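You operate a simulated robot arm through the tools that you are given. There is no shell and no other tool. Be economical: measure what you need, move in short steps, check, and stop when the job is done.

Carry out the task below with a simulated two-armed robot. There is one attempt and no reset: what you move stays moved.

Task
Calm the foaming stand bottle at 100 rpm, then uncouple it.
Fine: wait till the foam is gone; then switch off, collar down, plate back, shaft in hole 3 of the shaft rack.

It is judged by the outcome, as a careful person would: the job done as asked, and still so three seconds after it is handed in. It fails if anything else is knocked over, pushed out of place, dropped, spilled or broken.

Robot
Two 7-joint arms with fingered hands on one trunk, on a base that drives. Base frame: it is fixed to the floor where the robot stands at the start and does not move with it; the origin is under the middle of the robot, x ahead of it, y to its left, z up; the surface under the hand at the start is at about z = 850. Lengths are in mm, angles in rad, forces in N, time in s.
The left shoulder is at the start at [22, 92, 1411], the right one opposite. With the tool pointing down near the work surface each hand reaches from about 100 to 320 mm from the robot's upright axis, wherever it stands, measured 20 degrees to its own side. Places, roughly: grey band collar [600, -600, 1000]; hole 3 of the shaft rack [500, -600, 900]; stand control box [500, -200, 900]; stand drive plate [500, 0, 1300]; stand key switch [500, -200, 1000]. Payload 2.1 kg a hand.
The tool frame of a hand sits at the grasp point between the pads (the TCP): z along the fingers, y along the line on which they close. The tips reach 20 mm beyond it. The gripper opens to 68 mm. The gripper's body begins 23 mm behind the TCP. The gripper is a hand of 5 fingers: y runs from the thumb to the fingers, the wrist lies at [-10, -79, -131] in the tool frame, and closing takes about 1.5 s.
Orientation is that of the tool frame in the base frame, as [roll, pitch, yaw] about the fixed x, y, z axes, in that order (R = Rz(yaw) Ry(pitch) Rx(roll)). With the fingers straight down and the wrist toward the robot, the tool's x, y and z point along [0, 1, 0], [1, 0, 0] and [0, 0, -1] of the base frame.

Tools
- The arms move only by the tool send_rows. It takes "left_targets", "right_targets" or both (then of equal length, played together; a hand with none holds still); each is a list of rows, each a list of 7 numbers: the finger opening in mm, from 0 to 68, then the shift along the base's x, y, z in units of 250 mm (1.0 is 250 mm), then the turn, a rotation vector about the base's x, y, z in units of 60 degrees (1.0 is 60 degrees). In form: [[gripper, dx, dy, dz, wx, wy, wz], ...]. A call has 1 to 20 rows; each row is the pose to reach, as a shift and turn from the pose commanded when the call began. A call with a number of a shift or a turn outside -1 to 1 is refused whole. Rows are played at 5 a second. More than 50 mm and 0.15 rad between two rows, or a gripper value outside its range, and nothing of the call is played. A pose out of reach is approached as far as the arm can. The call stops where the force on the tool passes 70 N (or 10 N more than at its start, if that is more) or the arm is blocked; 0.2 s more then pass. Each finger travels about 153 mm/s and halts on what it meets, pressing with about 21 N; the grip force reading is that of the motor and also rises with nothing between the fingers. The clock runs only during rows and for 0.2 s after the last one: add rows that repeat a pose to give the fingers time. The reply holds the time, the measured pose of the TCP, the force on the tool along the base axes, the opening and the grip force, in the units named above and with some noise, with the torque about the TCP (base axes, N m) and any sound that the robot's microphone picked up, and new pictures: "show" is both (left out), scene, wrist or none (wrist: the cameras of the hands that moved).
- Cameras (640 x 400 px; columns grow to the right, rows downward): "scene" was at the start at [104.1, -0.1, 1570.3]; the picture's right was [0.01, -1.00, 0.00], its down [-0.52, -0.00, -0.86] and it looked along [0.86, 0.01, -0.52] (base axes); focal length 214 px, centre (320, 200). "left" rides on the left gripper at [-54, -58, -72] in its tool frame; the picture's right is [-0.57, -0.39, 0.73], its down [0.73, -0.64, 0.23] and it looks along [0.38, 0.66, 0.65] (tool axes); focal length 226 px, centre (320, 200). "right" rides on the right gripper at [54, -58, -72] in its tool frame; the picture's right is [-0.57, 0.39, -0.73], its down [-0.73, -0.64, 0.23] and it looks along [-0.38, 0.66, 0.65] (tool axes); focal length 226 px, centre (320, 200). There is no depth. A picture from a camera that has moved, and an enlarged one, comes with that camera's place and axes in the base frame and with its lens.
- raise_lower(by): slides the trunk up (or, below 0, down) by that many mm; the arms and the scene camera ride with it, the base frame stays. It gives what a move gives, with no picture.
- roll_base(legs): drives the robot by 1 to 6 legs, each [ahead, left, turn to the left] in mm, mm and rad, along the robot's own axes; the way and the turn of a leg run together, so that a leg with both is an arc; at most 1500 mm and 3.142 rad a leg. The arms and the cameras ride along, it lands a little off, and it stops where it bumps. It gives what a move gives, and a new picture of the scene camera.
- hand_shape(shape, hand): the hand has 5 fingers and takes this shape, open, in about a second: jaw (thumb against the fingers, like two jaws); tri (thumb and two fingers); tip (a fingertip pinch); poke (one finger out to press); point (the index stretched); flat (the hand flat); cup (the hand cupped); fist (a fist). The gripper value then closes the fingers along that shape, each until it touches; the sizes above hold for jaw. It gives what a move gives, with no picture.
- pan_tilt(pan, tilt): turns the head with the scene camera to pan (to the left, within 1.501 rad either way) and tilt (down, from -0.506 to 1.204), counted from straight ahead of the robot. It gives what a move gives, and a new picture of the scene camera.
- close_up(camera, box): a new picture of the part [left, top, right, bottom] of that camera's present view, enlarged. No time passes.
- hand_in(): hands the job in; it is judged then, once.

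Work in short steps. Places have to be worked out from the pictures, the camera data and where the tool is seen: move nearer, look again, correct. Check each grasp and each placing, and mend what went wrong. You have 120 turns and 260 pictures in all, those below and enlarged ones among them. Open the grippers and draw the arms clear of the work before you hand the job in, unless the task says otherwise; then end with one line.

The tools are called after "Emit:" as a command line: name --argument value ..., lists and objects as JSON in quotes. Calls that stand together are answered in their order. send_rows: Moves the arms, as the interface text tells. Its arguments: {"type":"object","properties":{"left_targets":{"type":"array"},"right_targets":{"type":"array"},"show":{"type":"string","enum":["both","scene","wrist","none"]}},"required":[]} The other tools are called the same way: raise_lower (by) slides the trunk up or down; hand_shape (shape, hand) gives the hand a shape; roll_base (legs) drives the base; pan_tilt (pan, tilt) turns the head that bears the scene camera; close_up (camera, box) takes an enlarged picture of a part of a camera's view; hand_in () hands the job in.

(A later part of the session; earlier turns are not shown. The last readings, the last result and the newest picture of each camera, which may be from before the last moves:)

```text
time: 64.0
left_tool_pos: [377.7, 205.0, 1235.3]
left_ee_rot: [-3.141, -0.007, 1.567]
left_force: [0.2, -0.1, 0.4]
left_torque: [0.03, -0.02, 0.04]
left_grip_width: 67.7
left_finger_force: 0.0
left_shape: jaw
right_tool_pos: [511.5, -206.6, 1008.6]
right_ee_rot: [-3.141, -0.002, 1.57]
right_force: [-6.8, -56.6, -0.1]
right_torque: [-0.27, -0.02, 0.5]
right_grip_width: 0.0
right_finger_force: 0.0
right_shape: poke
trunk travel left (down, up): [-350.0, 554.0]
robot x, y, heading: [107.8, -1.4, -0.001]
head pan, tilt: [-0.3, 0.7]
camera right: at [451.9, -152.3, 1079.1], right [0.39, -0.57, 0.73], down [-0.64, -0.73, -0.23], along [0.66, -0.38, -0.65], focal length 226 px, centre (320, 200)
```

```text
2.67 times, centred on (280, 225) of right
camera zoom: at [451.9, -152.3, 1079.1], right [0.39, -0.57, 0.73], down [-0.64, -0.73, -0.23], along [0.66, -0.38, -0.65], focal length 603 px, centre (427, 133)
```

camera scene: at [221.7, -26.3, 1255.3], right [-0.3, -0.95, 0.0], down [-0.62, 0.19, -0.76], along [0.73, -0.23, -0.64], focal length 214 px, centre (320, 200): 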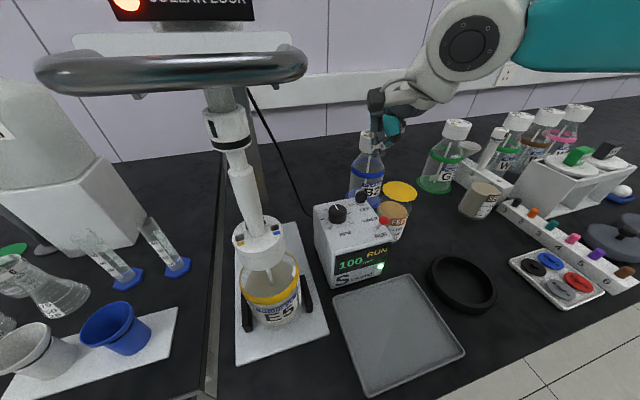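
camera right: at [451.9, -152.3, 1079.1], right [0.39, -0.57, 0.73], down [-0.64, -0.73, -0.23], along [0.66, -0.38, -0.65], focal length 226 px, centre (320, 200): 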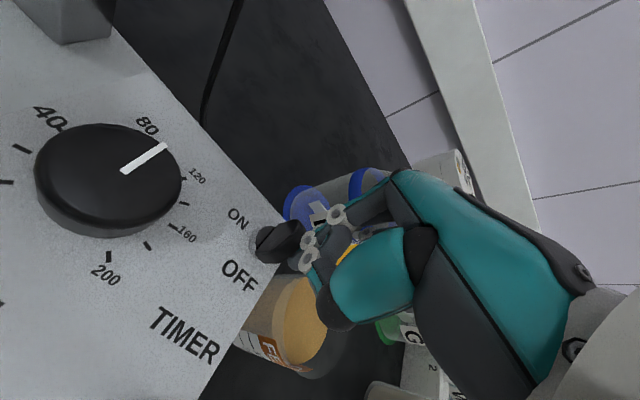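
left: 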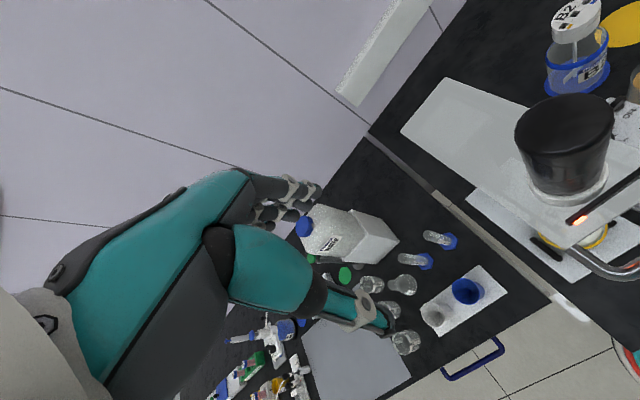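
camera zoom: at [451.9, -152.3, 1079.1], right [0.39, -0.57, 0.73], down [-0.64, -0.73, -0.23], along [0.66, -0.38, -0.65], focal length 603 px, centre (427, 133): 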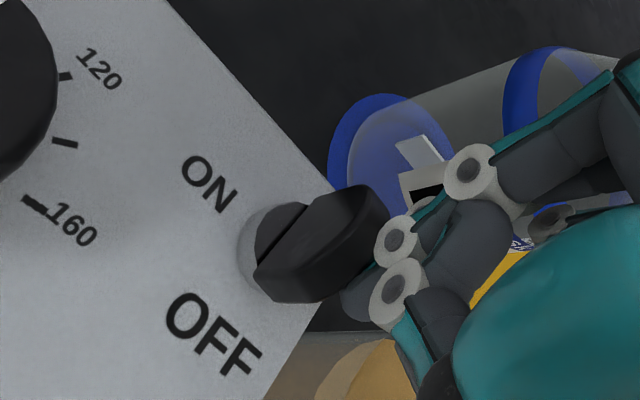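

The display shows OFF. I back off to the side (−y) and lift.

Emit:
send_rows --right_targets '[[0, 0, -0.06, 0, 0, 0, 0], [0, 0, -0.08, 0.1, 0, 0, 0], [0, -0.05, -0.1, 0.25, 0, 0, 0], [0, -0.15, -0.12, 0.4, 0, 0, 0], [0, -0.3, -0.14, 0.5, 0, 0, 0], [0, -0.4, -0.16, 0.55, 0, 0, 0]]' --show "none"

Emit:
hand_shape --hand "right" --shape "jaw"

Emit:
pan_tilt --pan 0.0 --tilt 0.4

Emit:
close_up --camera "scene" --box '[240, 30, 400, 250]'

```text
time: 65.4
left_tool_pos: [378.5, 215.1, 1233.3]
left_ee_rot: [3.141, -0.001, 1.568]
left_force: [0.6, 0.0, 0.4]
left_torque: [-0.01, 0.02, -0.01]
left_grip_width: 67.8
left_finger_force: 0.1
left_shape: jaw
right_tool_pos: [415.2, -235.6, 1148.7]
right_ee_rot: [3.141, 0.001, 1.578]
right_force: [0.3, 0.2, -0.2]
right_torque: [0.01, -0.01, 0.03]
right_grip_width: 0.0
right_finger_force: 0.0
right_shape: poke
trunk travel left (down, up): [-350.0, 554.0]
robot x, y, heading: [103.6, 3.1, -0.006]
head pan, tilt: [-0.3, 0.7]
```

```text
time: 66.3
left_tool_pos: [379.0, 215.1, 1232.7]
left_ee_rot: [3.141, 0.001, 1.568]
left_force: [-0.5, -0.4, 0.0]
left_torque: [0.0, -0.01, 0.03]
left_grip_width: 67.8
left_finger_force: 0.0
left_shape: jaw
right_tool_pos: [414.9, -235.7, 1146.7]
right_ee_rot: [3.14, 0.0, 1.578]
right_force: [-0.2, 0.0, 0.0]
right_torque: [0.01, 0.0, -0.02]
right_grip_width: 68.0
right_finger_force: 0.1
right_shape: jaw
trunk travel left (down, up): [-350.0, 554.0]
robot x, y, heading: [103.2, 0.1, 0.0]
head pan, tilt: [-0.3, 0.7]
```

```text
time: 67.1
left_tool_pos: [378.3, 214.8, 1233.3]
left_ee_rot: [-3.141, 0.0, 1.57]
left_force: [-0.7, 0.0, -0.4]
left_torque: [-0.04, 0.0, -0.02]
left_grip_width: 67.5
left_finger_force: 0.1
left_shape: jaw
right_tool_pos: [416.4, -237.4, 1146.3]
right_ee_rot: [-3.141, -0.001, 1.578]
right_force: [0.0, 0.4, 1.1]
right_torque: [-0.03, 0.01, -0.02]
right_grip_width: 67.9
right_finger_force: 0.1
right_shape: jaw
trunk travel left (down, up): [-350.0, 554.0]
robot x, y, heading: [106.9, -0.7, 0.0]
head pan, tilt: [0.0, 0.4]
camera scene: at [233.2, -1.3, 1282.2], right [0.0, -1.0, 0.0], down [-0.39, 0.0, -0.92], along [0.92, 0.0, -0.39], focal length 214 px, centre (320, 200)
```

scene: 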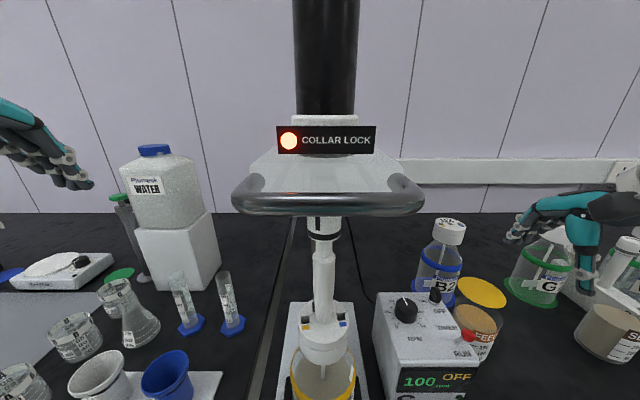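

```text
1.82 times, centred on (320, 140) of scene
camera zoom: at [233.2, -1.3, 1282.2], right [0.0, -1.0, 0.0], down [-0.39, 0.0, -0.92], along [0.92, 0.0, -0.39], focal length 390 px, centre (320, 309)
```

zoom: 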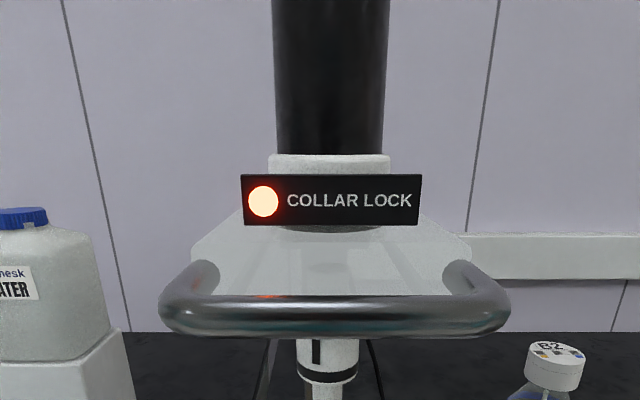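

The collar-lock lamp is still lit. I tilt to view the collar itself closely.

Emit:
pan_tilt --pan 0.0 --tilt 0.65

Emit:
close_up --camera "scene" --box '[280, 100, 370, 200]'

Emit:
close_up --camera "scene" --box '[200, 0, 440, 160]'

```text
time: 67.9
left_tool_pos: [378.4, 215.9, 1232.4]
left_ee_rot: [3.141, 0.0, 1.569]
left_force: [0.3, 0.0, -0.4]
left_torque: [-0.01, 0.01, 0.01]
left_grip_width: 67.6
left_finger_force: 0.1
left_shape: jaw
right_tool_pos: [414.4, -237.0, 1148.1]
right_ee_rot: [-3.141, -0.001, 1.577]
right_force: [0.3, 0.0, -0.2]
right_torque: [0.02, 0.0, -0.05]
right_grip_width: 68.1
right_finger_force: 0.1
right_shape: jaw
trunk travel left (down, up): [-350.0, 554.0]
robot x, y, heading: [102.1, 0.3, -0.002]
head pan, tilt: [0.0, 0.649]
camera scene: at [227.4, -1.3, 1259.8], right [0.0, -1.0, 0.0], down [-0.6, 0.0, -0.8], along [0.8, 0.0, -0.6], focal length 214 px, centre (320, 200)
```

scene: 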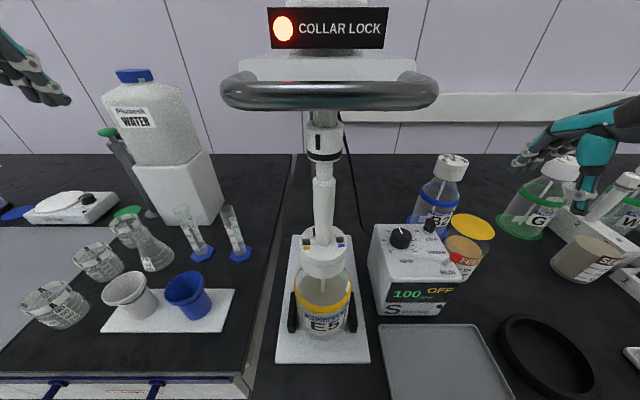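

```text
4.00 times, centred on (325, 150) of scene
camera zoom: at [227.4, -1.3, 1259.8], right [0.0, -1.0, 0.0], down [-0.6, 0.0, -0.8], along [0.8, 0.0, -0.6], focal length 858 px, centre (300, 400)
```

zoom: 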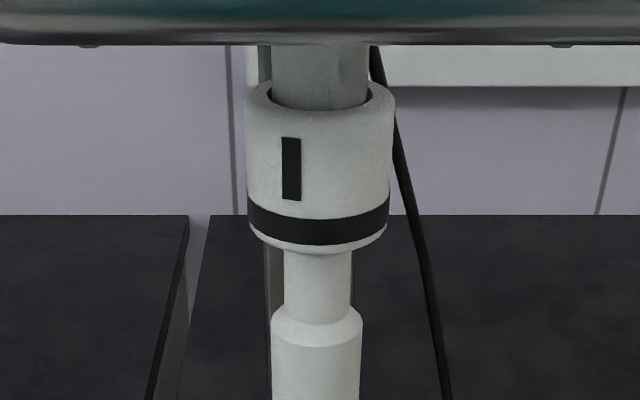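

```text
2.50 times, centred on (320, 80) of scene
camera zoom: at [227.4, -1.3, 1259.8], right [0.0, -1.0, 0.0], down [-0.6, 0.0, -0.8], along [0.8, 0.0, -0.6], focal length 536 px, centre (320, 500)
```

zoom: 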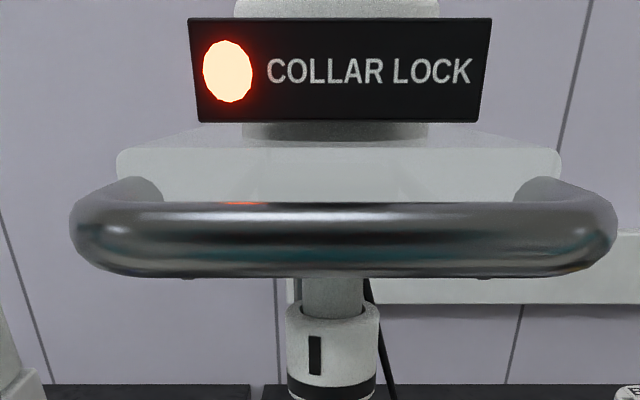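

The collar (black band, Ø≈31, z≈1175–1205, axis ≈ (411,-5)) sits up around the spindle. I'll grasp it from the right side, so I rotate the right hand until its fingers point left.

Emit:
send_rows --right_targets '[[68, 0, 0, 0.03, 0.13, 0, 0], [68, 0, 0, 0.06, 0.26, 0, 0], [68, 0, 0, 0.1, 0.39, 0, 0], [68, 0, 0, 0.14, 0.52, 0, 0], [68, 0, 0, 0.17, 0.65, 0, 0], [68, 0, 0, 0.17, 0.75, 0, 0]]' --show "none"

Emit:
send_rows --right_targets '[[68, 0, 0, 0, 0.13, 0, 0], [68, 0, 0, 0, 0.26, 0, 0], [68, 0, 0, 0, 0.39, 0, 0], [68, 0, 0, 0, 0.52, 0, 0], [68, 0, 0, 0, 0.65, 0, 0], [68, 0, 0, 0, 0.75, 0, 0], [68, 0, 0, 0, 0.75, 0, 0]]'

```text
time: 69.3
left_tool_pos: [378.1, 215.3, 1232.8]
left_ee_rot: [3.141, 0.001, 1.568]
left_force: [-0.5, -0.1, 0.6]
left_torque: [-0.02, 0.01, -0.01]
left_grip_width: 67.7
left_finger_force: 0.0
left_shape: jaw
right_tool_pos: [412.9, -236.0, 1189.4]
right_ee_rot: [3.134, -0.785, 1.581]
right_force: [0.1, 0.5, 0.8]
right_torque: [0.01, 0.02, -0.02]
right_grip_width: 68.2
right_finger_force: 0.0
right_shape: jaw
trunk travel left (down, up): [-350.0, 554.0]
robot x, y, heading: [101.6, 1.9, 0.001]
head pan, tilt: [0.0, 0.649]
```

```text
time: 70.9
left_tool_pos: [377.5, 215.0, 1232.8]
left_ee_rot: [-3.141, 0.0, 1.569]
left_force: [-0.4, 0.0, -0.4]
left_torque: [0.01, 0.01, 0.01]
left_grip_width: 67.5
left_finger_force: 0.0
left_shape: jaw
right_tool_pos: [412.4, -236.6, 1188.2]
right_ee_rot: [1.405, -1.563, -2.976]
right_force: [-0.5, 0.1, 0.4]
right_torque: [0.02, 0.0, 0.01]
right_grip_width: 68.1
right_finger_force: 0.0
right_shape: jaw
trunk travel left (down, up): [-350.0, 554.0]
robot x, y, heading: [103.4, -0.6, -0.005]
head pan, tilt: [0.0, 0.649]
camera scene: at [227.4, -1.3, 1259.7], right [0.0, -1.0, 0.0], down [-0.6, 0.0, -0.8], along [0.8, 0.0, -0.6], focal length 214 px, centre (320, 200)
camera right: at [353.2, -308.1, 1241.5], right [0.39, -0.73, -0.56], down [-0.63, 0.23, -0.74], along [0.67, 0.65, -0.37], focal length 226 px, centre (320, 200)
```

scene: 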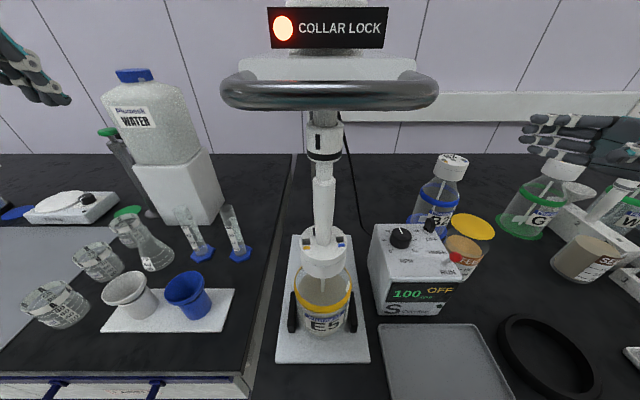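
right: 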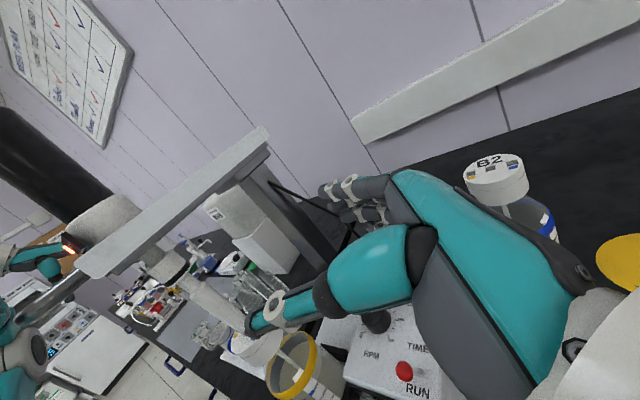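

Orientation achieved. I move left to within 100 mm of the collar and check alignment.

Emit:
send_rows --right_targets '[[68, 0, 0.18, 0, 0, 0, 0], [68, 0, 0.36, 0, 0, 0, 0], [68, 0, 0.52, 0, 0, 0, 0], [68, 0, 0.62, 0, 0, 0, 0], [68, 0, 0.62, 0, 0, 0, 0]]'

Emit:
close_up --camera "scene" --box '[280, 80, 440, 200]'

Emit:
close_up --camera "right" --box '[160, 140, 400, 340]'

```text
time: 72.1
left_tool_pos: [378.2, 214.5, 1233.0]
left_ee_rot: [3.141, 0.001, 1.567]
left_force: [0.5, 0.7, -0.2]
left_torque: [0.04, -0.01, 0.0]
left_grip_width: 67.9
left_finger_force: 0.0
left_shape: jaw
right_tool_pos: [413.2, -79.2, 1188.4]
right_ee_rot: [1.369, -1.564, -2.939]
right_force: [0.3, -0.3, -0.1]
right_torque: [0.03, 0.04, 0.01]
right_grip_width: 67.9
right_finger_force: 0.1
right_shape: jaw
trunk travel left (down, up): [-350.0, 554.0]
robot x, y, heading: [103.6, 1.2, -0.004]
head pan, tilt: [0.0, 0.649]
camera scene: at [227.4, -1.2, 1259.7], right [0.0, -1.0, 0.0], down [-0.6, 0.0, -0.8], along [0.8, 0.0, -0.6], focal length 214 px, centre (320, 200)
camera right: at [353.6, -150.3, 1243.0], right [0.39, -0.73, -0.56], down [-0.63, 0.23, -0.74], along [0.67, 0.65, -0.37], focal length 226 px, centre (320, 200)
```

scene: 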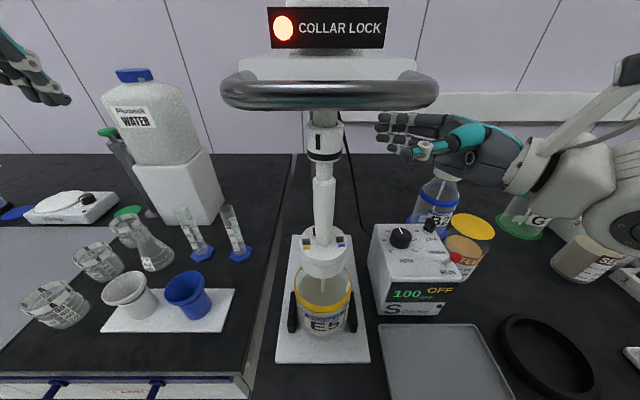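
right: 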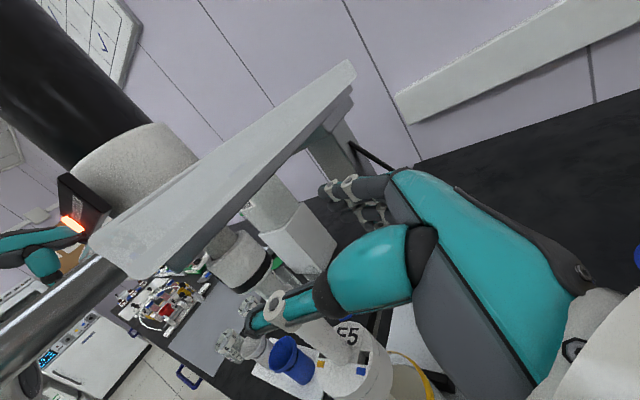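

```text
3.33 times, centred on (360, 140) of scene
camera zoom: at [227.4, -1.2, 1259.7], right [0.0, -1.0, 0.0], down [-0.6, 0.0, -0.8], along [0.8, 0.0, -0.6], focal length 715 px, centre (187, 400)
```

zoom: 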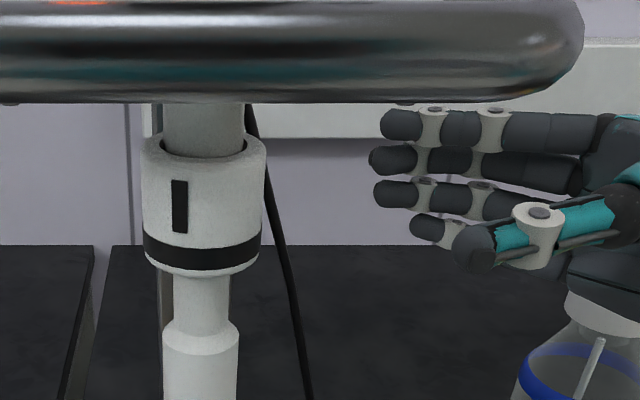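

```text
2.00 times, centred on (280, 240) of right
camera zoom: at [353.6, -150.3, 1243.0], right [0.39, -0.73, -0.56], down [-0.63, 0.23, -0.74], along [0.67, 0.65, -0.37], focal length 452 px, centre (400, 120)
```

zoom: 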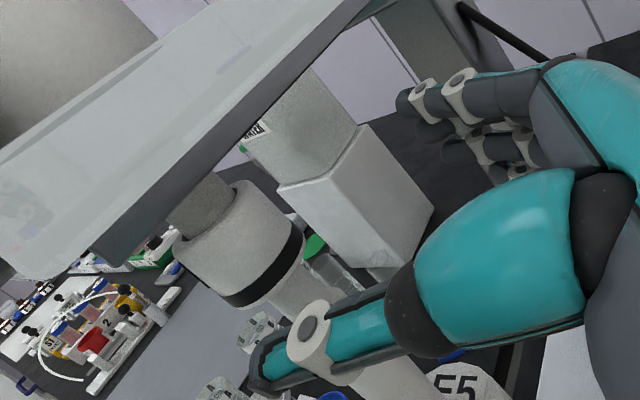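

Collar centre confirmed at about (410,-5,1187), right in line. I advance around it with the fingers open.

Emit:
send_rows --right_targets '[[68, -0.006, 0.1, -0.01, 0, 0, 0], [68, -0.01, 0.2, -0.01, 0, 0, 0], [68, -0.01, 0.27, -0.01, 0, 0, 0], [68, -0.01, 0.29, -0.01, 0, 0, 0]]'

Emit:
close_up --camera "scene" --box '[260, 80, 420, 200]'

Emit:
close_up --camera "right" --box '[200, 140, 400, 340]'

```text
time: 73.1
left_tool_pos: [378.7, 213.8, 1233.9]
left_ee_rot: [-3.141, 0.0, 1.57]
left_force: [0.5, 0.1, 0.4]
left_torque: [0.03, 0.03, -0.02]
left_grip_width: 67.5
left_finger_force: 0.1
left_shape: jaw
right_tool_pos: [411.3, -8.5, 1187.1]
right_ee_rot: [1.767, -1.564, 2.944]
right_force: [-0.3, 0.2, 0.6]
right_torque: [0.02, 0.03, 0.0]
right_grip_width: 67.8
right_finger_force: 0.1
right_shape: jaw
trunk travel left (down, up): [-350.0, 554.0]
robot x, y, heading: [101.1, 0.6, 0.001]
head pan, tilt: [0.0, 0.649]
camera scene: at [227.4, -1.2, 1259.7], right [0.0, -1.0, 0.0], down [-0.6, 0.0, -0.8], along [0.8, 0.0, -0.6], focal length 214 px, centre (320, 200)
camera right: at [351.0, -79.1, 1240.7], right [0.39, -0.73, -0.56], down [-0.64, 0.23, -0.74], along [0.67, 0.65, -0.37], focal length 226 px, centre (320, 200)
```

scene: 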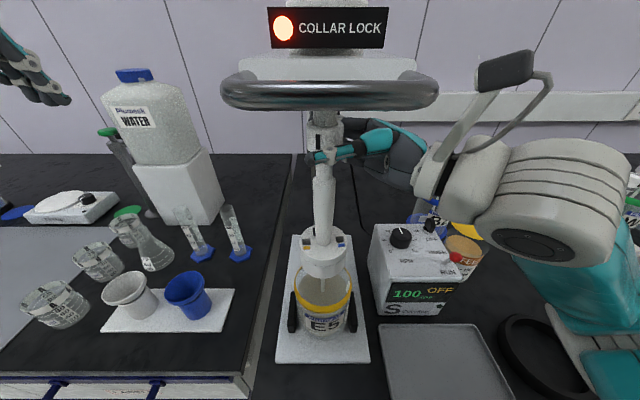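
right: 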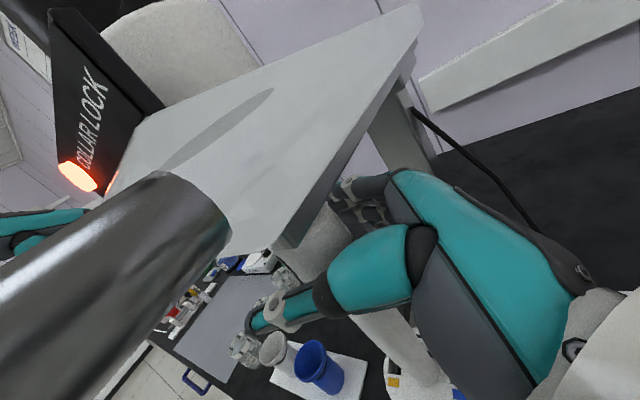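

```text
3.33 times, centred on (340, 140) of scene
camera zoom: at [227.4, -1.2, 1259.7], right [0.0, -1.0, 0.0], down [-0.6, 0.0, -0.8], along [0.8, 0.0, -0.6], focal length 715 px, centre (253, 400)
```

zoom: 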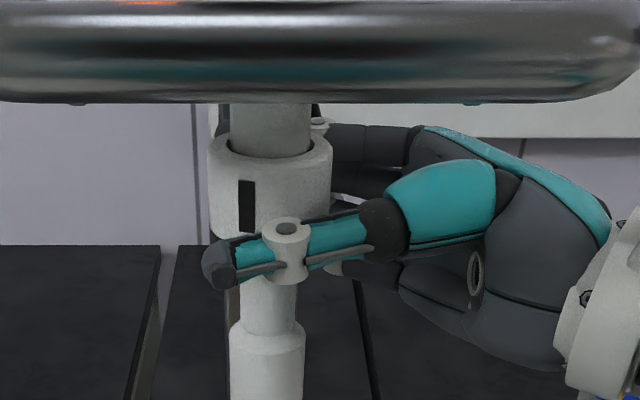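

```text
2.00 times, centred on (300, 240) of right
camera zoom: at [351.0, -79.1, 1240.7], right [0.39, -0.73, -0.56], down [-0.64, 0.23, -0.74], along [0.67, 0.65, -0.37], focal length 452 px, centre (360, 120)
```

zoom: 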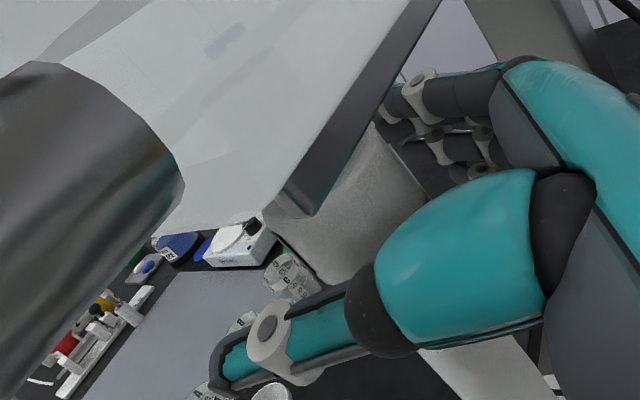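

The thumb is in front and fingers behind the collar. I close on it.

Emit:
send_rows --right_targets '[[45, 0, 0, 0, 0, 0, 0], [25, 0, 0, 0, 0, 0, 0], [20, 0, 0, 0, 0, 0, 0], [20, 0, 0, 0, 0, 0, 0], [20, 0, 0, 0, 0, 0, 0], [20, 0, 0, 0, 0, 0, 0]]' --show "none"

Emit:
close_up --camera "scene" --box '[260, 80, 420, 200]'

```text
time: 74.5
left_tool_pos: [378.8, 214.3, 1234.7]
left_ee_rot: [-3.14, 0.0, 1.57]
left_force: [0.1, -0.9, -0.1]
left_torque: [0.02, 0.0, -0.02]
left_grip_width: 67.6
left_finger_force: 0.1
left_shape: jaw
right_tool_pos: [410.2, -7.8, 1187.8]
right_ee_rot: [1.808, -1.563, 2.905]
right_force: [-0.3, -0.3, 0.7]
right_torque: [-0.02, -0.04, 0.0]
right_grip_width: 21.4
right_finger_force: 0.0
right_shape: jaw
trunk travel left (down, up): [-350.0, 554.0]
robot x, y, heading: [101.8, 0.2, -0.001]
head pan, tilt: [0.0, 0.649]
```

```text
3.33 times, centred on (340, 140) of scene
camera zoom: at [227.3, -1.2, 1259.7], right [0.0, -1.0, 0.0], down [-0.6, 0.0, -0.8], along [0.8, 0.0, -0.6], focal length 715 px, centre (253, 400)
```

zoom: 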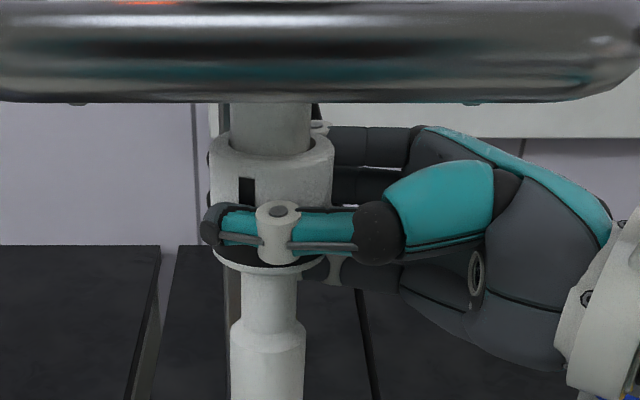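

Contact looks good but the force is low, so I tighten and pull the collar down gently.

Emit:
send_rows --right_targets '[[5, 0, 0, 0, 0, 0, 0], [5, 0, 0, 0, 0, 0, 0], [5, 0, 0, 0, 0, 0, 0], [5, 0, 0, -0.02, 0, 0, 0], [5, 0, 0, -0.04, 0, 0, 0], [5, 0, 0, -0.06, 0, 0, 0], [5, 0, 0, -0.06, 0, 0, 0]]' --show "scene"

Emit:
close_up --camera "scene" --box '[260, 80, 420, 200]'

```text
time: 76.1
left_tool_pos: [377.6, 214.8, 1233.4]
left_ee_rot: [-3.142, 0.0, 1.568]
left_force: [0.3, 0.4, 0.2]
left_torque: [0.01, 0.01, 0.03]
left_grip_width: 67.7
left_finger_force: 0.1
left_shape: jaw
right_tool_pos: [409.7, -8.3, 1172.7]
right_ee_rot: [1.381, -1.563, -2.953]
right_force: [1.9, -0.2, 12.2]
right_torque: [-0.15, -0.24, 0.04]
right_grip_width: 17.6
right_finger_force: 21.0
right_shape: jaw
trunk travel left (down, up): [-350.0, 554.0]
robot x, y, heading: [104.2, 2.6, -0.001]
head pan, tilt: [0.0, 0.649]
camera scene: at [227.1, -1.3, 1259.8], right [0.0, -1.0, 0.0], down [-0.6, 0.0, -0.8], along [0.8, 0.0, -0.6], focal length 214 px, centre (320, 200)
```

scene: 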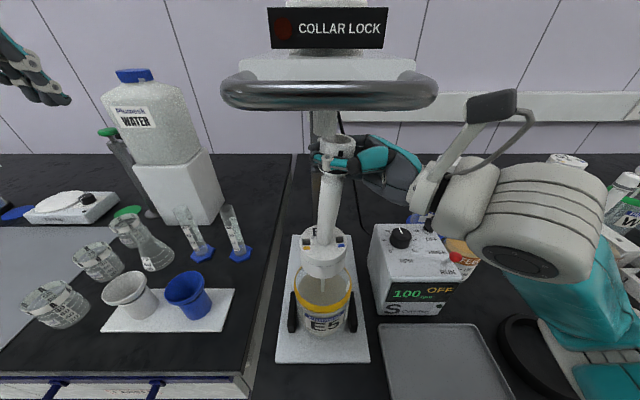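

```text
3.33 times, centred on (340, 140) of scene
camera zoom: at [227.1, -1.3, 1259.8], right [0.0, -1.0, 0.0], down [-0.6, 0.0, -0.8], along [0.8, 0.0, -0.6], focal length 715 px, centre (253, 400)
```

zoom: 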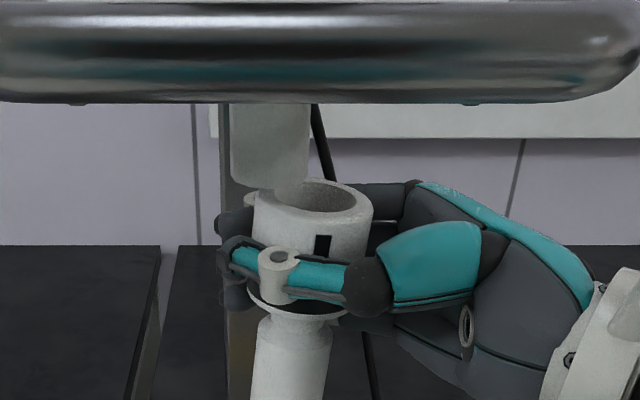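

The lamp is off and the collar is down, but the shaft leans slightly toward my hand. I loosen the grip a little (still caging it) to see whether it stands on its own.

Emit:
send_rows --right_targets '[[20, 0, 0, 0.006, 0, 0, 0], [26, 0, 0, 0.006, 0, 0, 0], [34, 0, 0, 0.006, 0, 0, 0], [38, 0, 0, 0.006, 0, 0, 0], [38, 0, 0, 0.006, 0, 0, 0]]' --show "scene"

Emit:
close_up --camera "scene" --box '[260, 80, 420, 200]'

```text
time: 77.3
left_tool_pos: [379.5, 214.9, 1232.9]
left_ee_rot: [-3.141, -0.001, 1.57]
left_force: [0.1, -1.1, 0.1]
left_torque: [-0.01, -0.01, 0.0]
left_grip_width: 67.8
left_finger_force: 0.0
left_shape: jaw
right_tool_pos: [409.8, -8.2, 1173.7]
right_ee_rot: [1.363, -1.564, -2.934]
right_force: [0.9, 0.7, 0.5]
right_torque: [-0.01, -0.01, 0.02]
right_grip_width: 37.3
right_finger_force: 0.1
right_shape: jaw
trunk travel left (down, up): [-350.0, 554.0]
robot x, y, heading: [104.3, -0.3, 0.002]
head pan, tilt: [0.0, 0.649]
camera scene: at [227.4, -1.2, 1259.7], right [0.0, -1.0, 0.0], down [-0.6, 0.0, -0.8], along [0.8, 0.0, -0.6], focal length 214 px, centre (320, 200)
```

scene: 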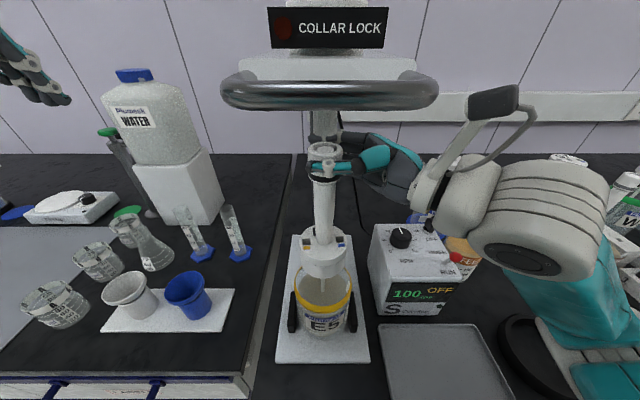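

```text
3.33 times, centred on (340, 140) of scene
camera zoom: at [227.4, -1.2, 1259.7], right [0.0, -1.0, 0.0], down [-0.6, 0.0, -0.8], along [0.8, 0.0, -0.6], focal length 715 px, centre (253, 400)
```

zoom: 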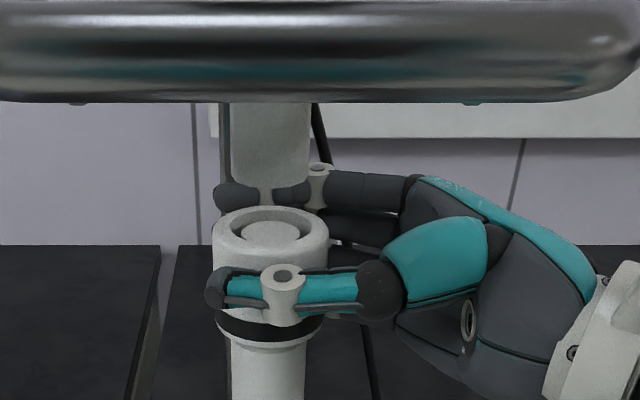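

The shaft sprang upright by itself with the collar down and clear of the spindle. I open fully and withdraw to the right.

Emit:
send_rows --right_targets '[[68, 0, 0, 0, 0, 0, 0], [68, 0, 0, 0, 0, 0, 0], [68, 0, -0.08, 0, 0, 0, 0], [68, 0, -0.2, 0, 0, 0, 0], [68, 0, -0.4, 0, 0, 0, 0], [68, 0, -0.58, 0, 0, 0, 0], [68, -0.1, -0.7, 0, 0, 0, 0]]' --show "scene"

Emit:
close_up --camera "scene" --box '[240, 60, 420, 260]'

```text
time: 78.9
left_tool_pos: [378.1, 214.1, 1232.7]
left_ee_rot: [3.139, 0.0, 1.57]
left_force: [0.1, -0.7, 0.9]
left_torque: [0.01, -0.02, -0.01]
left_grip_width: 67.8
left_finger_force: 0.1
left_shape: jaw
right_tool_pos: [384.0, -180.9, 1174.1]
right_ee_rot: [1.805, -1.565, 2.907]
right_force: [-0.4, 0.3, -0.9]
right_torque: [-0.03, -0.01, -0.01]
right_grip_width: 68.0
right_finger_force: 0.1
right_shape: jaw
trunk travel left (down, up): [-350.0, 554.0]
robot x, y, heading: [102.6, 3.4, -0.001]
head pan, tilt: [0.0, 0.649]
camera scene: at [227.4, -1.3, 1259.7], right [0.0, -1.0, 0.0], down [-0.6, 0.0, -0.8], along [0.8, 0.0, -0.6], focal length 214 px, centre (320, 200)
```

scene: 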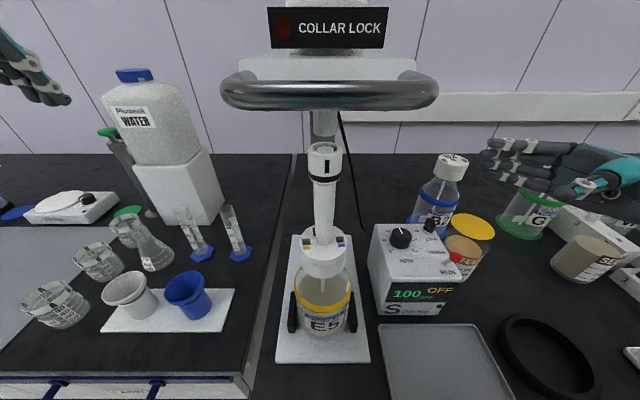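

```text
2.00 times, centred on (330, 160) of scene
camera zoom: at [227.4, -1.3, 1259.7], right [0.0, -1.0, 0.0], down [-0.6, 0.0, -0.8], along [0.8, 0.0, -0.6], focal length 429 px, centre (300, 280)
```

zoom: 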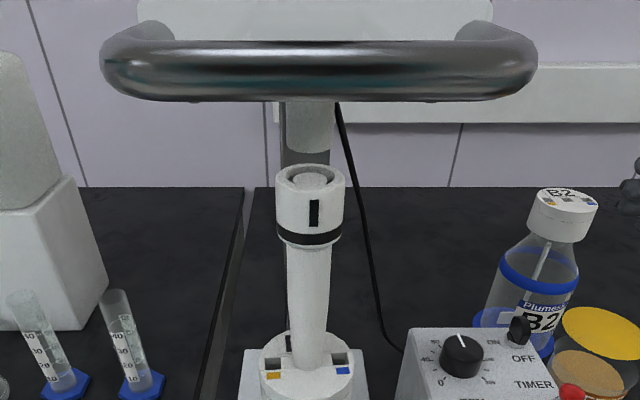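

The shaft stands alone, collar down. To push the handle back I need room, so I back the robot up 130 mm.

Emit:
roll_base --legs '[[-130, 0, 0]]'

Emit:
send_rows --right_targets '[[40, 0, 0.0, 0.1, 0, 0, 0], [10, 0, 0.0, 0.25, 0, 0, 0], [0, 0, 0.15, 0.27, 0, 0, 0], [0, 0, 0.3, 0.27, 0, 0, 0], [0, 0, 0.45, 0.27, 0, 0, 0], [0, 0, 0.6, 0.27, 0, 0, 0], [0, 0, 0.72, 0.27, 0, 0, 0], [0, 0, 0.72, 0.27, 0, 0, 0]]'

```text
time: 80.1
left_tool_pos: [252.3, 215.9, 1233.5]
left_ee_rot: [3.141, 0.0, 1.574]
left_force: [-0.1, -1.1, -0.2]
left_torque: [-0.01, 0.0, 0.01]
left_grip_width: 67.9
left_finger_force: 0.0
left_shape: jaw
right_tool_pos: [259.3, -179.8, 1173.9]
right_ee_rot: [1.658, -1.563, 3.057]
right_force: [-0.1, -0.2, -0.6]
right_torque: [0.0, -0.02, -0.03]
right_grip_width: 68.0
right_finger_force: 0.1
right_shape: jaw
trunk travel left (down, up): [-350.0, 554.0]
robot x, y, heading: [-17.0, -0.1, 0.002]
head pan, tilt: [0.0, 0.649]
camera scene: at [102.0, -0.8, 1259.7], right [0.0, -1.0, 0.0], down [-0.6, 0.0, -0.8], along [0.8, 0.0, -0.6], focal length 214 px, centre (320, 200)
```

scene: 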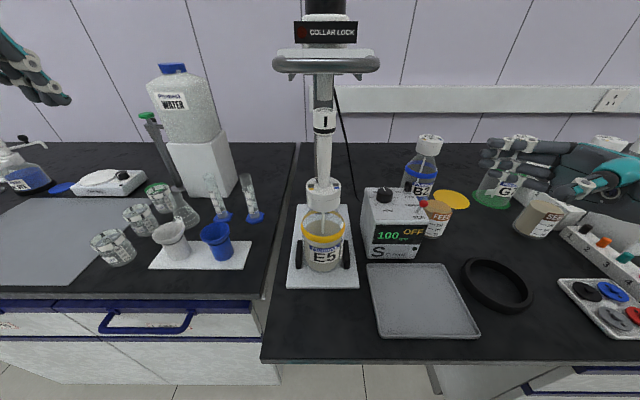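

```text
time: 81.9
left_tool_pos: [252.5, 216.0, 1233.1]
left_ee_rot: [-3.141, 0.0, 1.574]
left_force: [0.3, -0.3, -0.7]
left_torque: [0.01, -0.02, -0.02]
left_grip_width: 67.9
left_finger_force: 0.2
left_shape: jaw
right_tool_pos: [259.4, 3.2, 1244.9]
right_ee_rot: [1.474, -1.564, -3.041]
right_force: [-0.6, 0.4, -0.4]
right_torque: [-0.03, -0.04, 0.01]
right_grip_width: 0.0
right_finger_force: 20.6
right_shape: jaw
trunk travel left (down, up): [-350.0, 554.0]
robot x, y, heading: [-23.8, -0.2, 0.005]
head pan, tilt: [0.0, 0.649]
camera scene: at [102.2, -0.6, 1259.7], right [0.0, -1.0, 0.0], down [-0.6, 0.0, -0.8], along [0.8, 0.0, -0.6], focal length 214 px, centre (320, 200)
camera right: at [200.0, -69.0, 1297.4], right [0.39, -0.73, -0.56], down [-0.64, 0.23, -0.74], along [0.66, 0.65, -0.37], focal length 226 px, centre (320, 200)
```

scene: 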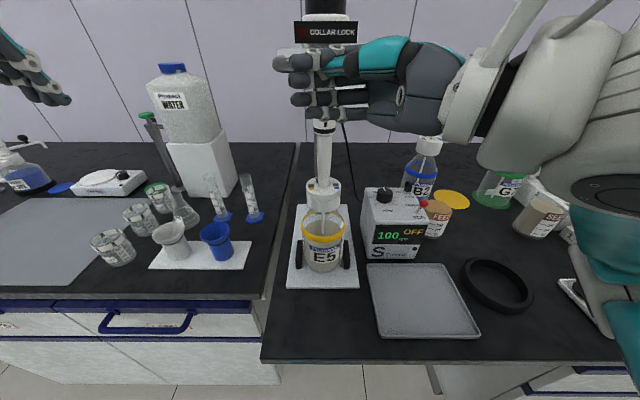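
right: 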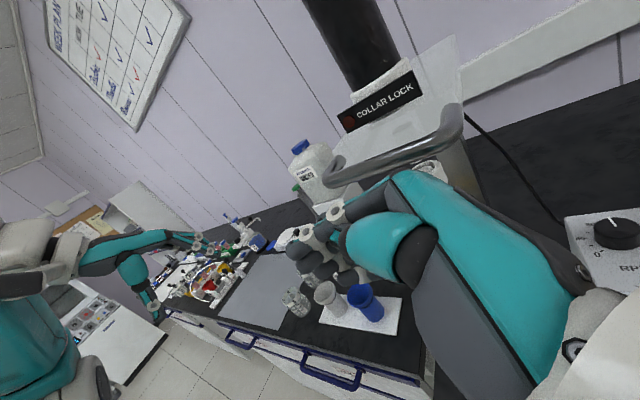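

The closed hand is in front of the handle. I push forward in small steps, slightly higher for clearance above the shaft.

Emit:
send_rows --right_targets '[[0, 0.08, 0, 0.02, 0, 0, 0], [0, 0.14, 0, 0.02, 0, 0, 0], [0, 0.18, 0, 0.02, 0, 0, 0], [0, 0.22, 0, 0.02, 0, 0, 0], [0, 0.26, 0, 0.02, 0, 0, 0], [0, 0.3, 0, 0.02, 0, 0, 0], [0, 0.34, 0, 0.02, 0, 0, 0], [0, 0.38, 0, 0.02, 0, 0, 0]]'

```text
time: 83.7
left_tool_pos: [250.9, 216.7, 1232.0]
left_ee_rot: [-3.141, -0.001, 1.575]
left_force: [0.2, -0.2, 1.8]
left_torque: [0.03, -0.01, -0.01]
left_grip_width: 67.6
left_finger_force: 0.1
left_shape: jaw
right_tool_pos: [356.4, -0.2, 1245.5]
right_ee_rot: [1.584, -1.565, 3.134]
right_force: [-1.5, 1.0, 0.4]
right_torque: [-0.04, 0.01, -0.1]
right_grip_width: 0.1
right_finger_force: 21.3
right_shape: jaw
trunk travel left (down, up): [-350.0, 554.0]
robot x, y, heading: [-17.6, 1.5, 0.003]
head pan, tilt: [0.0, 0.649]
camera scene: at [101.8, -0.6, 1259.7], right [0.0, -1.0, 0.0], down [-0.6, 0.0, -0.8], along [0.8, 0.0, -0.6], focal length 214 px, centre (320, 200)
camera right: at [296.6, -71.4, 1298.9], right [0.39, -0.73, -0.56], down [-0.64, 0.23, -0.74], along [0.66, 0.65, -0.37], focal length 226 px, centre (320, 200)
```

scene: 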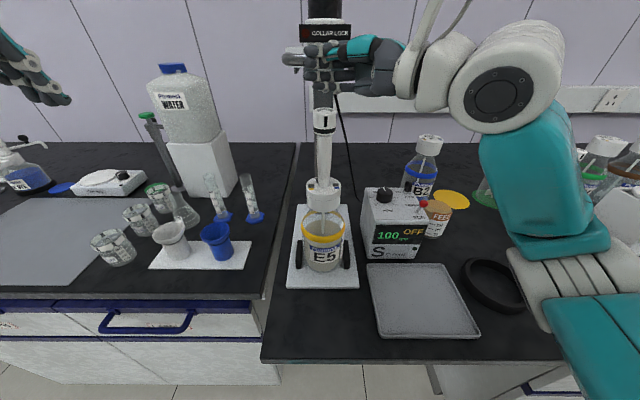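
right: 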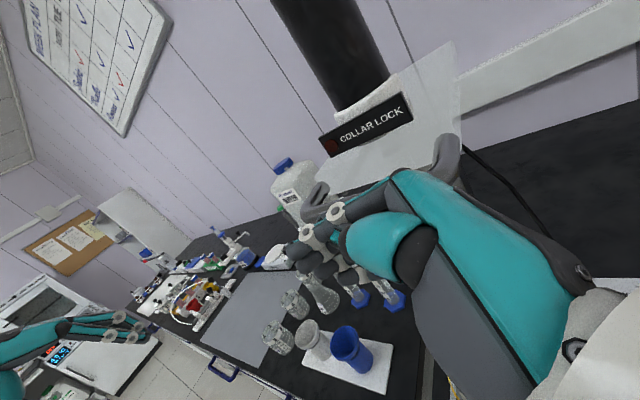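

The handle is sliding back with little force. I continue pushing till it stops.

Emit:
send_rows --right_targets '[[0, 0.05, 0, 0.02, 0, 0, 0], [0, 0.1, 0, 0.02, 0, 0, 0], [0, 0.15, 0, 0.02, 0, 0, 0], [0, 0.2, 0, 0.02, 0, 0, 0], [0, 0.25, 0, 0.02, 0, 0, 0], [0, 0.3, 0, 0.02, 0, 0, 0]]'

Emit:
close_up --camera "scene" --box '[250, 0, 450, 200]'

```text
time: 85.1
left_tool_pos: [252.2, 216.0, 1234.0]
left_ee_rot: [3.141, 0.0, 1.574]
left_force: [0.0, -0.4, 0.2]
left_torque: [-0.01, 0.01, 0.0]
left_grip_width: 67.8
left_finger_force: 0.1
left_shape: jaw
right_tool_pos: [429.9, 0.1, 1251.3]
right_ee_rot: [1.408, -1.563, -2.973]
right_force: [-2.1, 0.6, 3.3]
right_torque: [-0.1, -0.06, -0.08]
right_grip_width: 0.0
right_finger_force: 21.0
right_shape: jaw
trunk travel left (down, up): [-350.0, 554.0]
robot x, y, heading: [-19.5, -1.9, 0.003]
head pan, tilt: [0.0, 0.649]
camera scene: at [101.5, -0.5, 1259.8], right [0.0, -1.0, 0.0], down [-0.6, 0.0, -0.8], along [0.8, 0.0, -0.6], focal length 214 px, centre (320, 200)
camera right: at [370.0, -70.5, 1304.2], right [0.39, -0.73, -0.56], down [-0.64, 0.23, -0.74], along [0.66, 0.65, -0.37], focal length 226 px, centre (320, 200)
```

scene: 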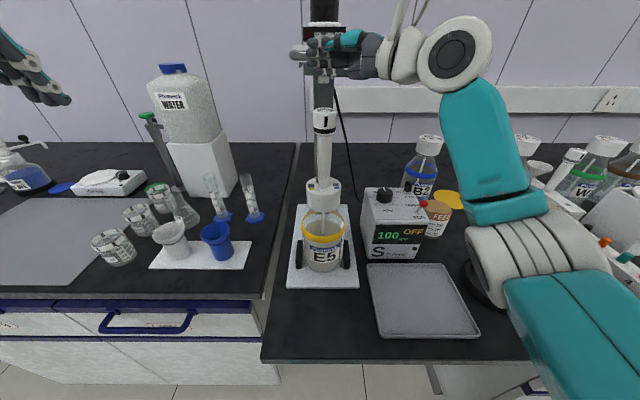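
right: 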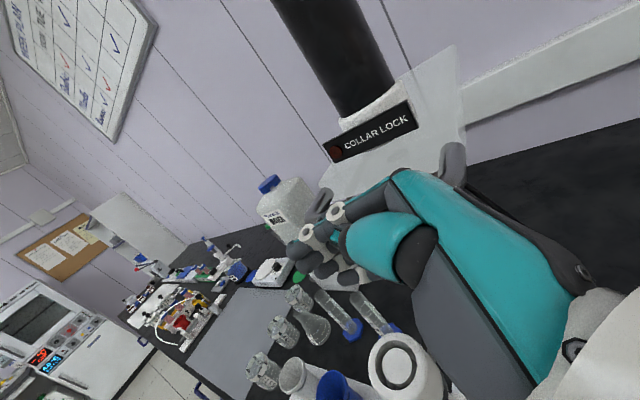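

```text
2.00 times, centred on (350, 100) of scene
camera zoom: at [101.5, -0.5, 1259.8], right [0.0, -1.0, 0.0], down [-0.6, 0.0, -0.8], along [0.8, 0.0, -0.6], focal length 429 px, centre (260, 400)
```

zoom: 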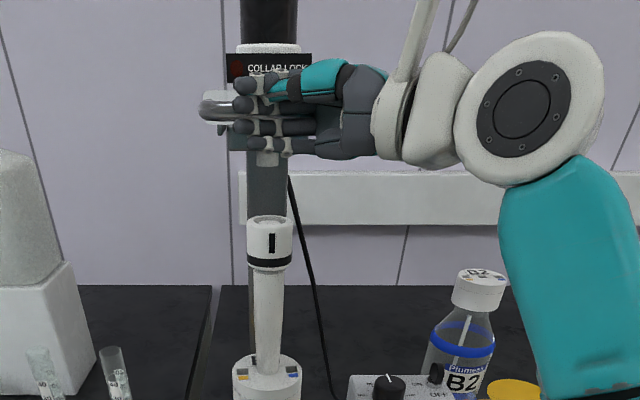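

Still sliding freely. I push further, with small increments to find the stop.

Emit:
send_rows --right_targets '[[0, 0.04, 0, 0, 0, 0, 0], [0, 0.08, 0, 0, 0, 0, 0], [0, 0.12, 0, 0, 0, 0, 0], [0, 0.16, 0, 0, 0, 0, 0], [0, 0.2, 0, 0, 0, 0, 0]]' --show "scene"

```text
time: 86.1
left_tool_pos: [239.7, 214.7, 1235.6]
left_ee_rot: [3.133, -0.001, 1.572]
left_force: [0.3, 0.3, -0.8]
left_torque: [-0.01, 0.02, -0.01]
left_grip_width: 67.8
left_finger_force: 0.0
left_shape: jaw
right_tool_pos: [449.5, -0.8, 1253.7]
right_ee_rot: [1.994, -1.561, 2.734]
right_force: [-61.0, -8.6, -12.9]
right_torque: [0.34, 1.28, -2.65]
right_grip_width: 0.0
right_finger_force: 21.4
right_shape: jaw
trunk travel left (down, up): [-350.0, 554.0]
robot x, y, heading: [-25.3, 1.6, -0.003]
head pan, tilt: [0.0, 0.649]
stopped in row 4 (right hand): the force on the tool passed its limit at 78 N (the readings are from after the stop); the commanded pose is now the measured one
camera scene: at [90.0, -2.4, 1260.7], right [0.0, -1.0, 0.0], down [-0.6, 0.0, -0.8], along [0.8, 0.0, -0.6], focal length 214 px, centre (320, 200)
```

scene: 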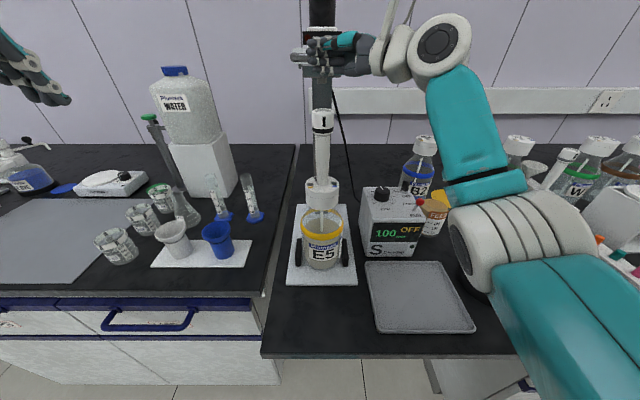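

The plate has hit its back stop. I withdraw the hand backward, then off to the right, and check the result.

Emit:
send_rows --right_targets '[[0, -0.06, 0, 0, 0, 0, 0], [0, -0.12, 0, 0.02, 0, 0, 0], [0, -0.16, -0.15, 0.02, 0, 0, 0], [0, -0.16, -0.33, 0.02, 0, 0, 0], [0, -0.16, -0.5, 0, 0, 0, 0], [20, -0.16, -0.66, 0, 0, 0, 0], [68, -0.16, -0.8, 0, 0, 0, 0]]' --show "scene"

Emit:
close_up --camera "scene" --box '[260, 0, 400, 220]'

Emit:
close_up --camera "right" --box '[100, 0, 500, 400]'

```text
time: 87.7
left_tool_pos: [251.8, 215.8, 1234.2]
left_ee_rot: [3.141, -0.001, 1.571]
left_force: [0.8, -0.7, -0.2]
left_torque: [-0.01, -0.01, 0.05]
left_grip_width: 67.6
left_finger_force: 0.0
left_shape: jaw
right_tool_pos: [423.8, -200.9, 1253.1]
right_ee_rot: [-2.574, -1.566, 1.015]
right_force: [-0.2, 0.6, -0.7]
right_torque: [0.0, 0.02, 0.0]
right_grip_width: 68.0
right_finger_force: 0.1
right_shape: jaw
trunk travel left (down, up): [-350.0, 554.0]
robot x, y, heading: [-23.1, 1.0, 0.0]
head pan, tilt: [0.0, 0.649]
camera scene: at [101.4, -1.0, 1259.7], right [0.0, -1.0, 0.0], down [-0.6, 0.0, -0.8], along [0.8, 0.0, -0.6], focal length 214 px, centre (320, 200)
```

scene: 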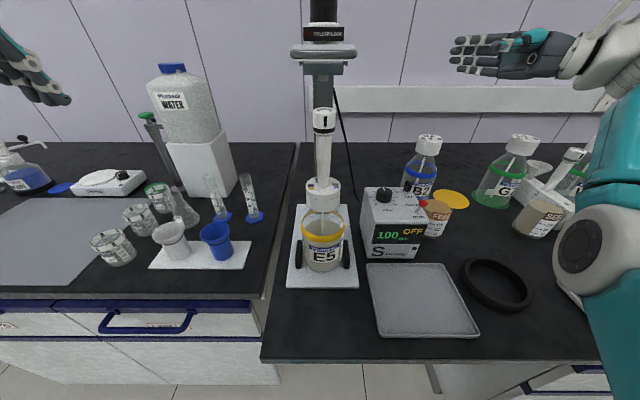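

```text
1.82 times, centred on (330, 110) of scene
camera zoom: at [101.4, -1.0, 1259.7], right [0.0, -1.0, 0.0], down [-0.6, 0.0, -0.8], along [0.8, 0.0, -0.6], focal length 390 px, centre (302, 364)
```

zoom: 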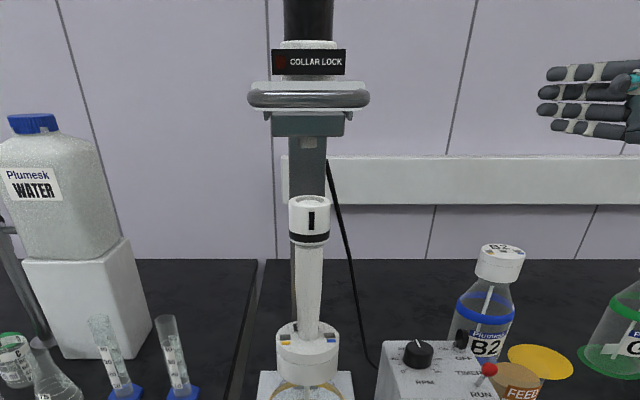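

```text
1.00 times, centred on (300, 200) of right (not enlarged: the box is as wide or as high as the picture)
camera zoom: at [366.6, -273.8, 1305.2], right [0.4, -0.72, -0.56], down [-0.64, 0.22, -0.73], along [0.66, 0.65, -0.38], focal length 226 px, centre (340, 200)
```

zoom: 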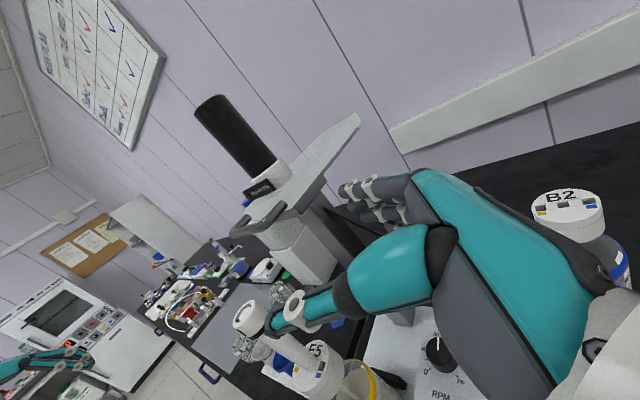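

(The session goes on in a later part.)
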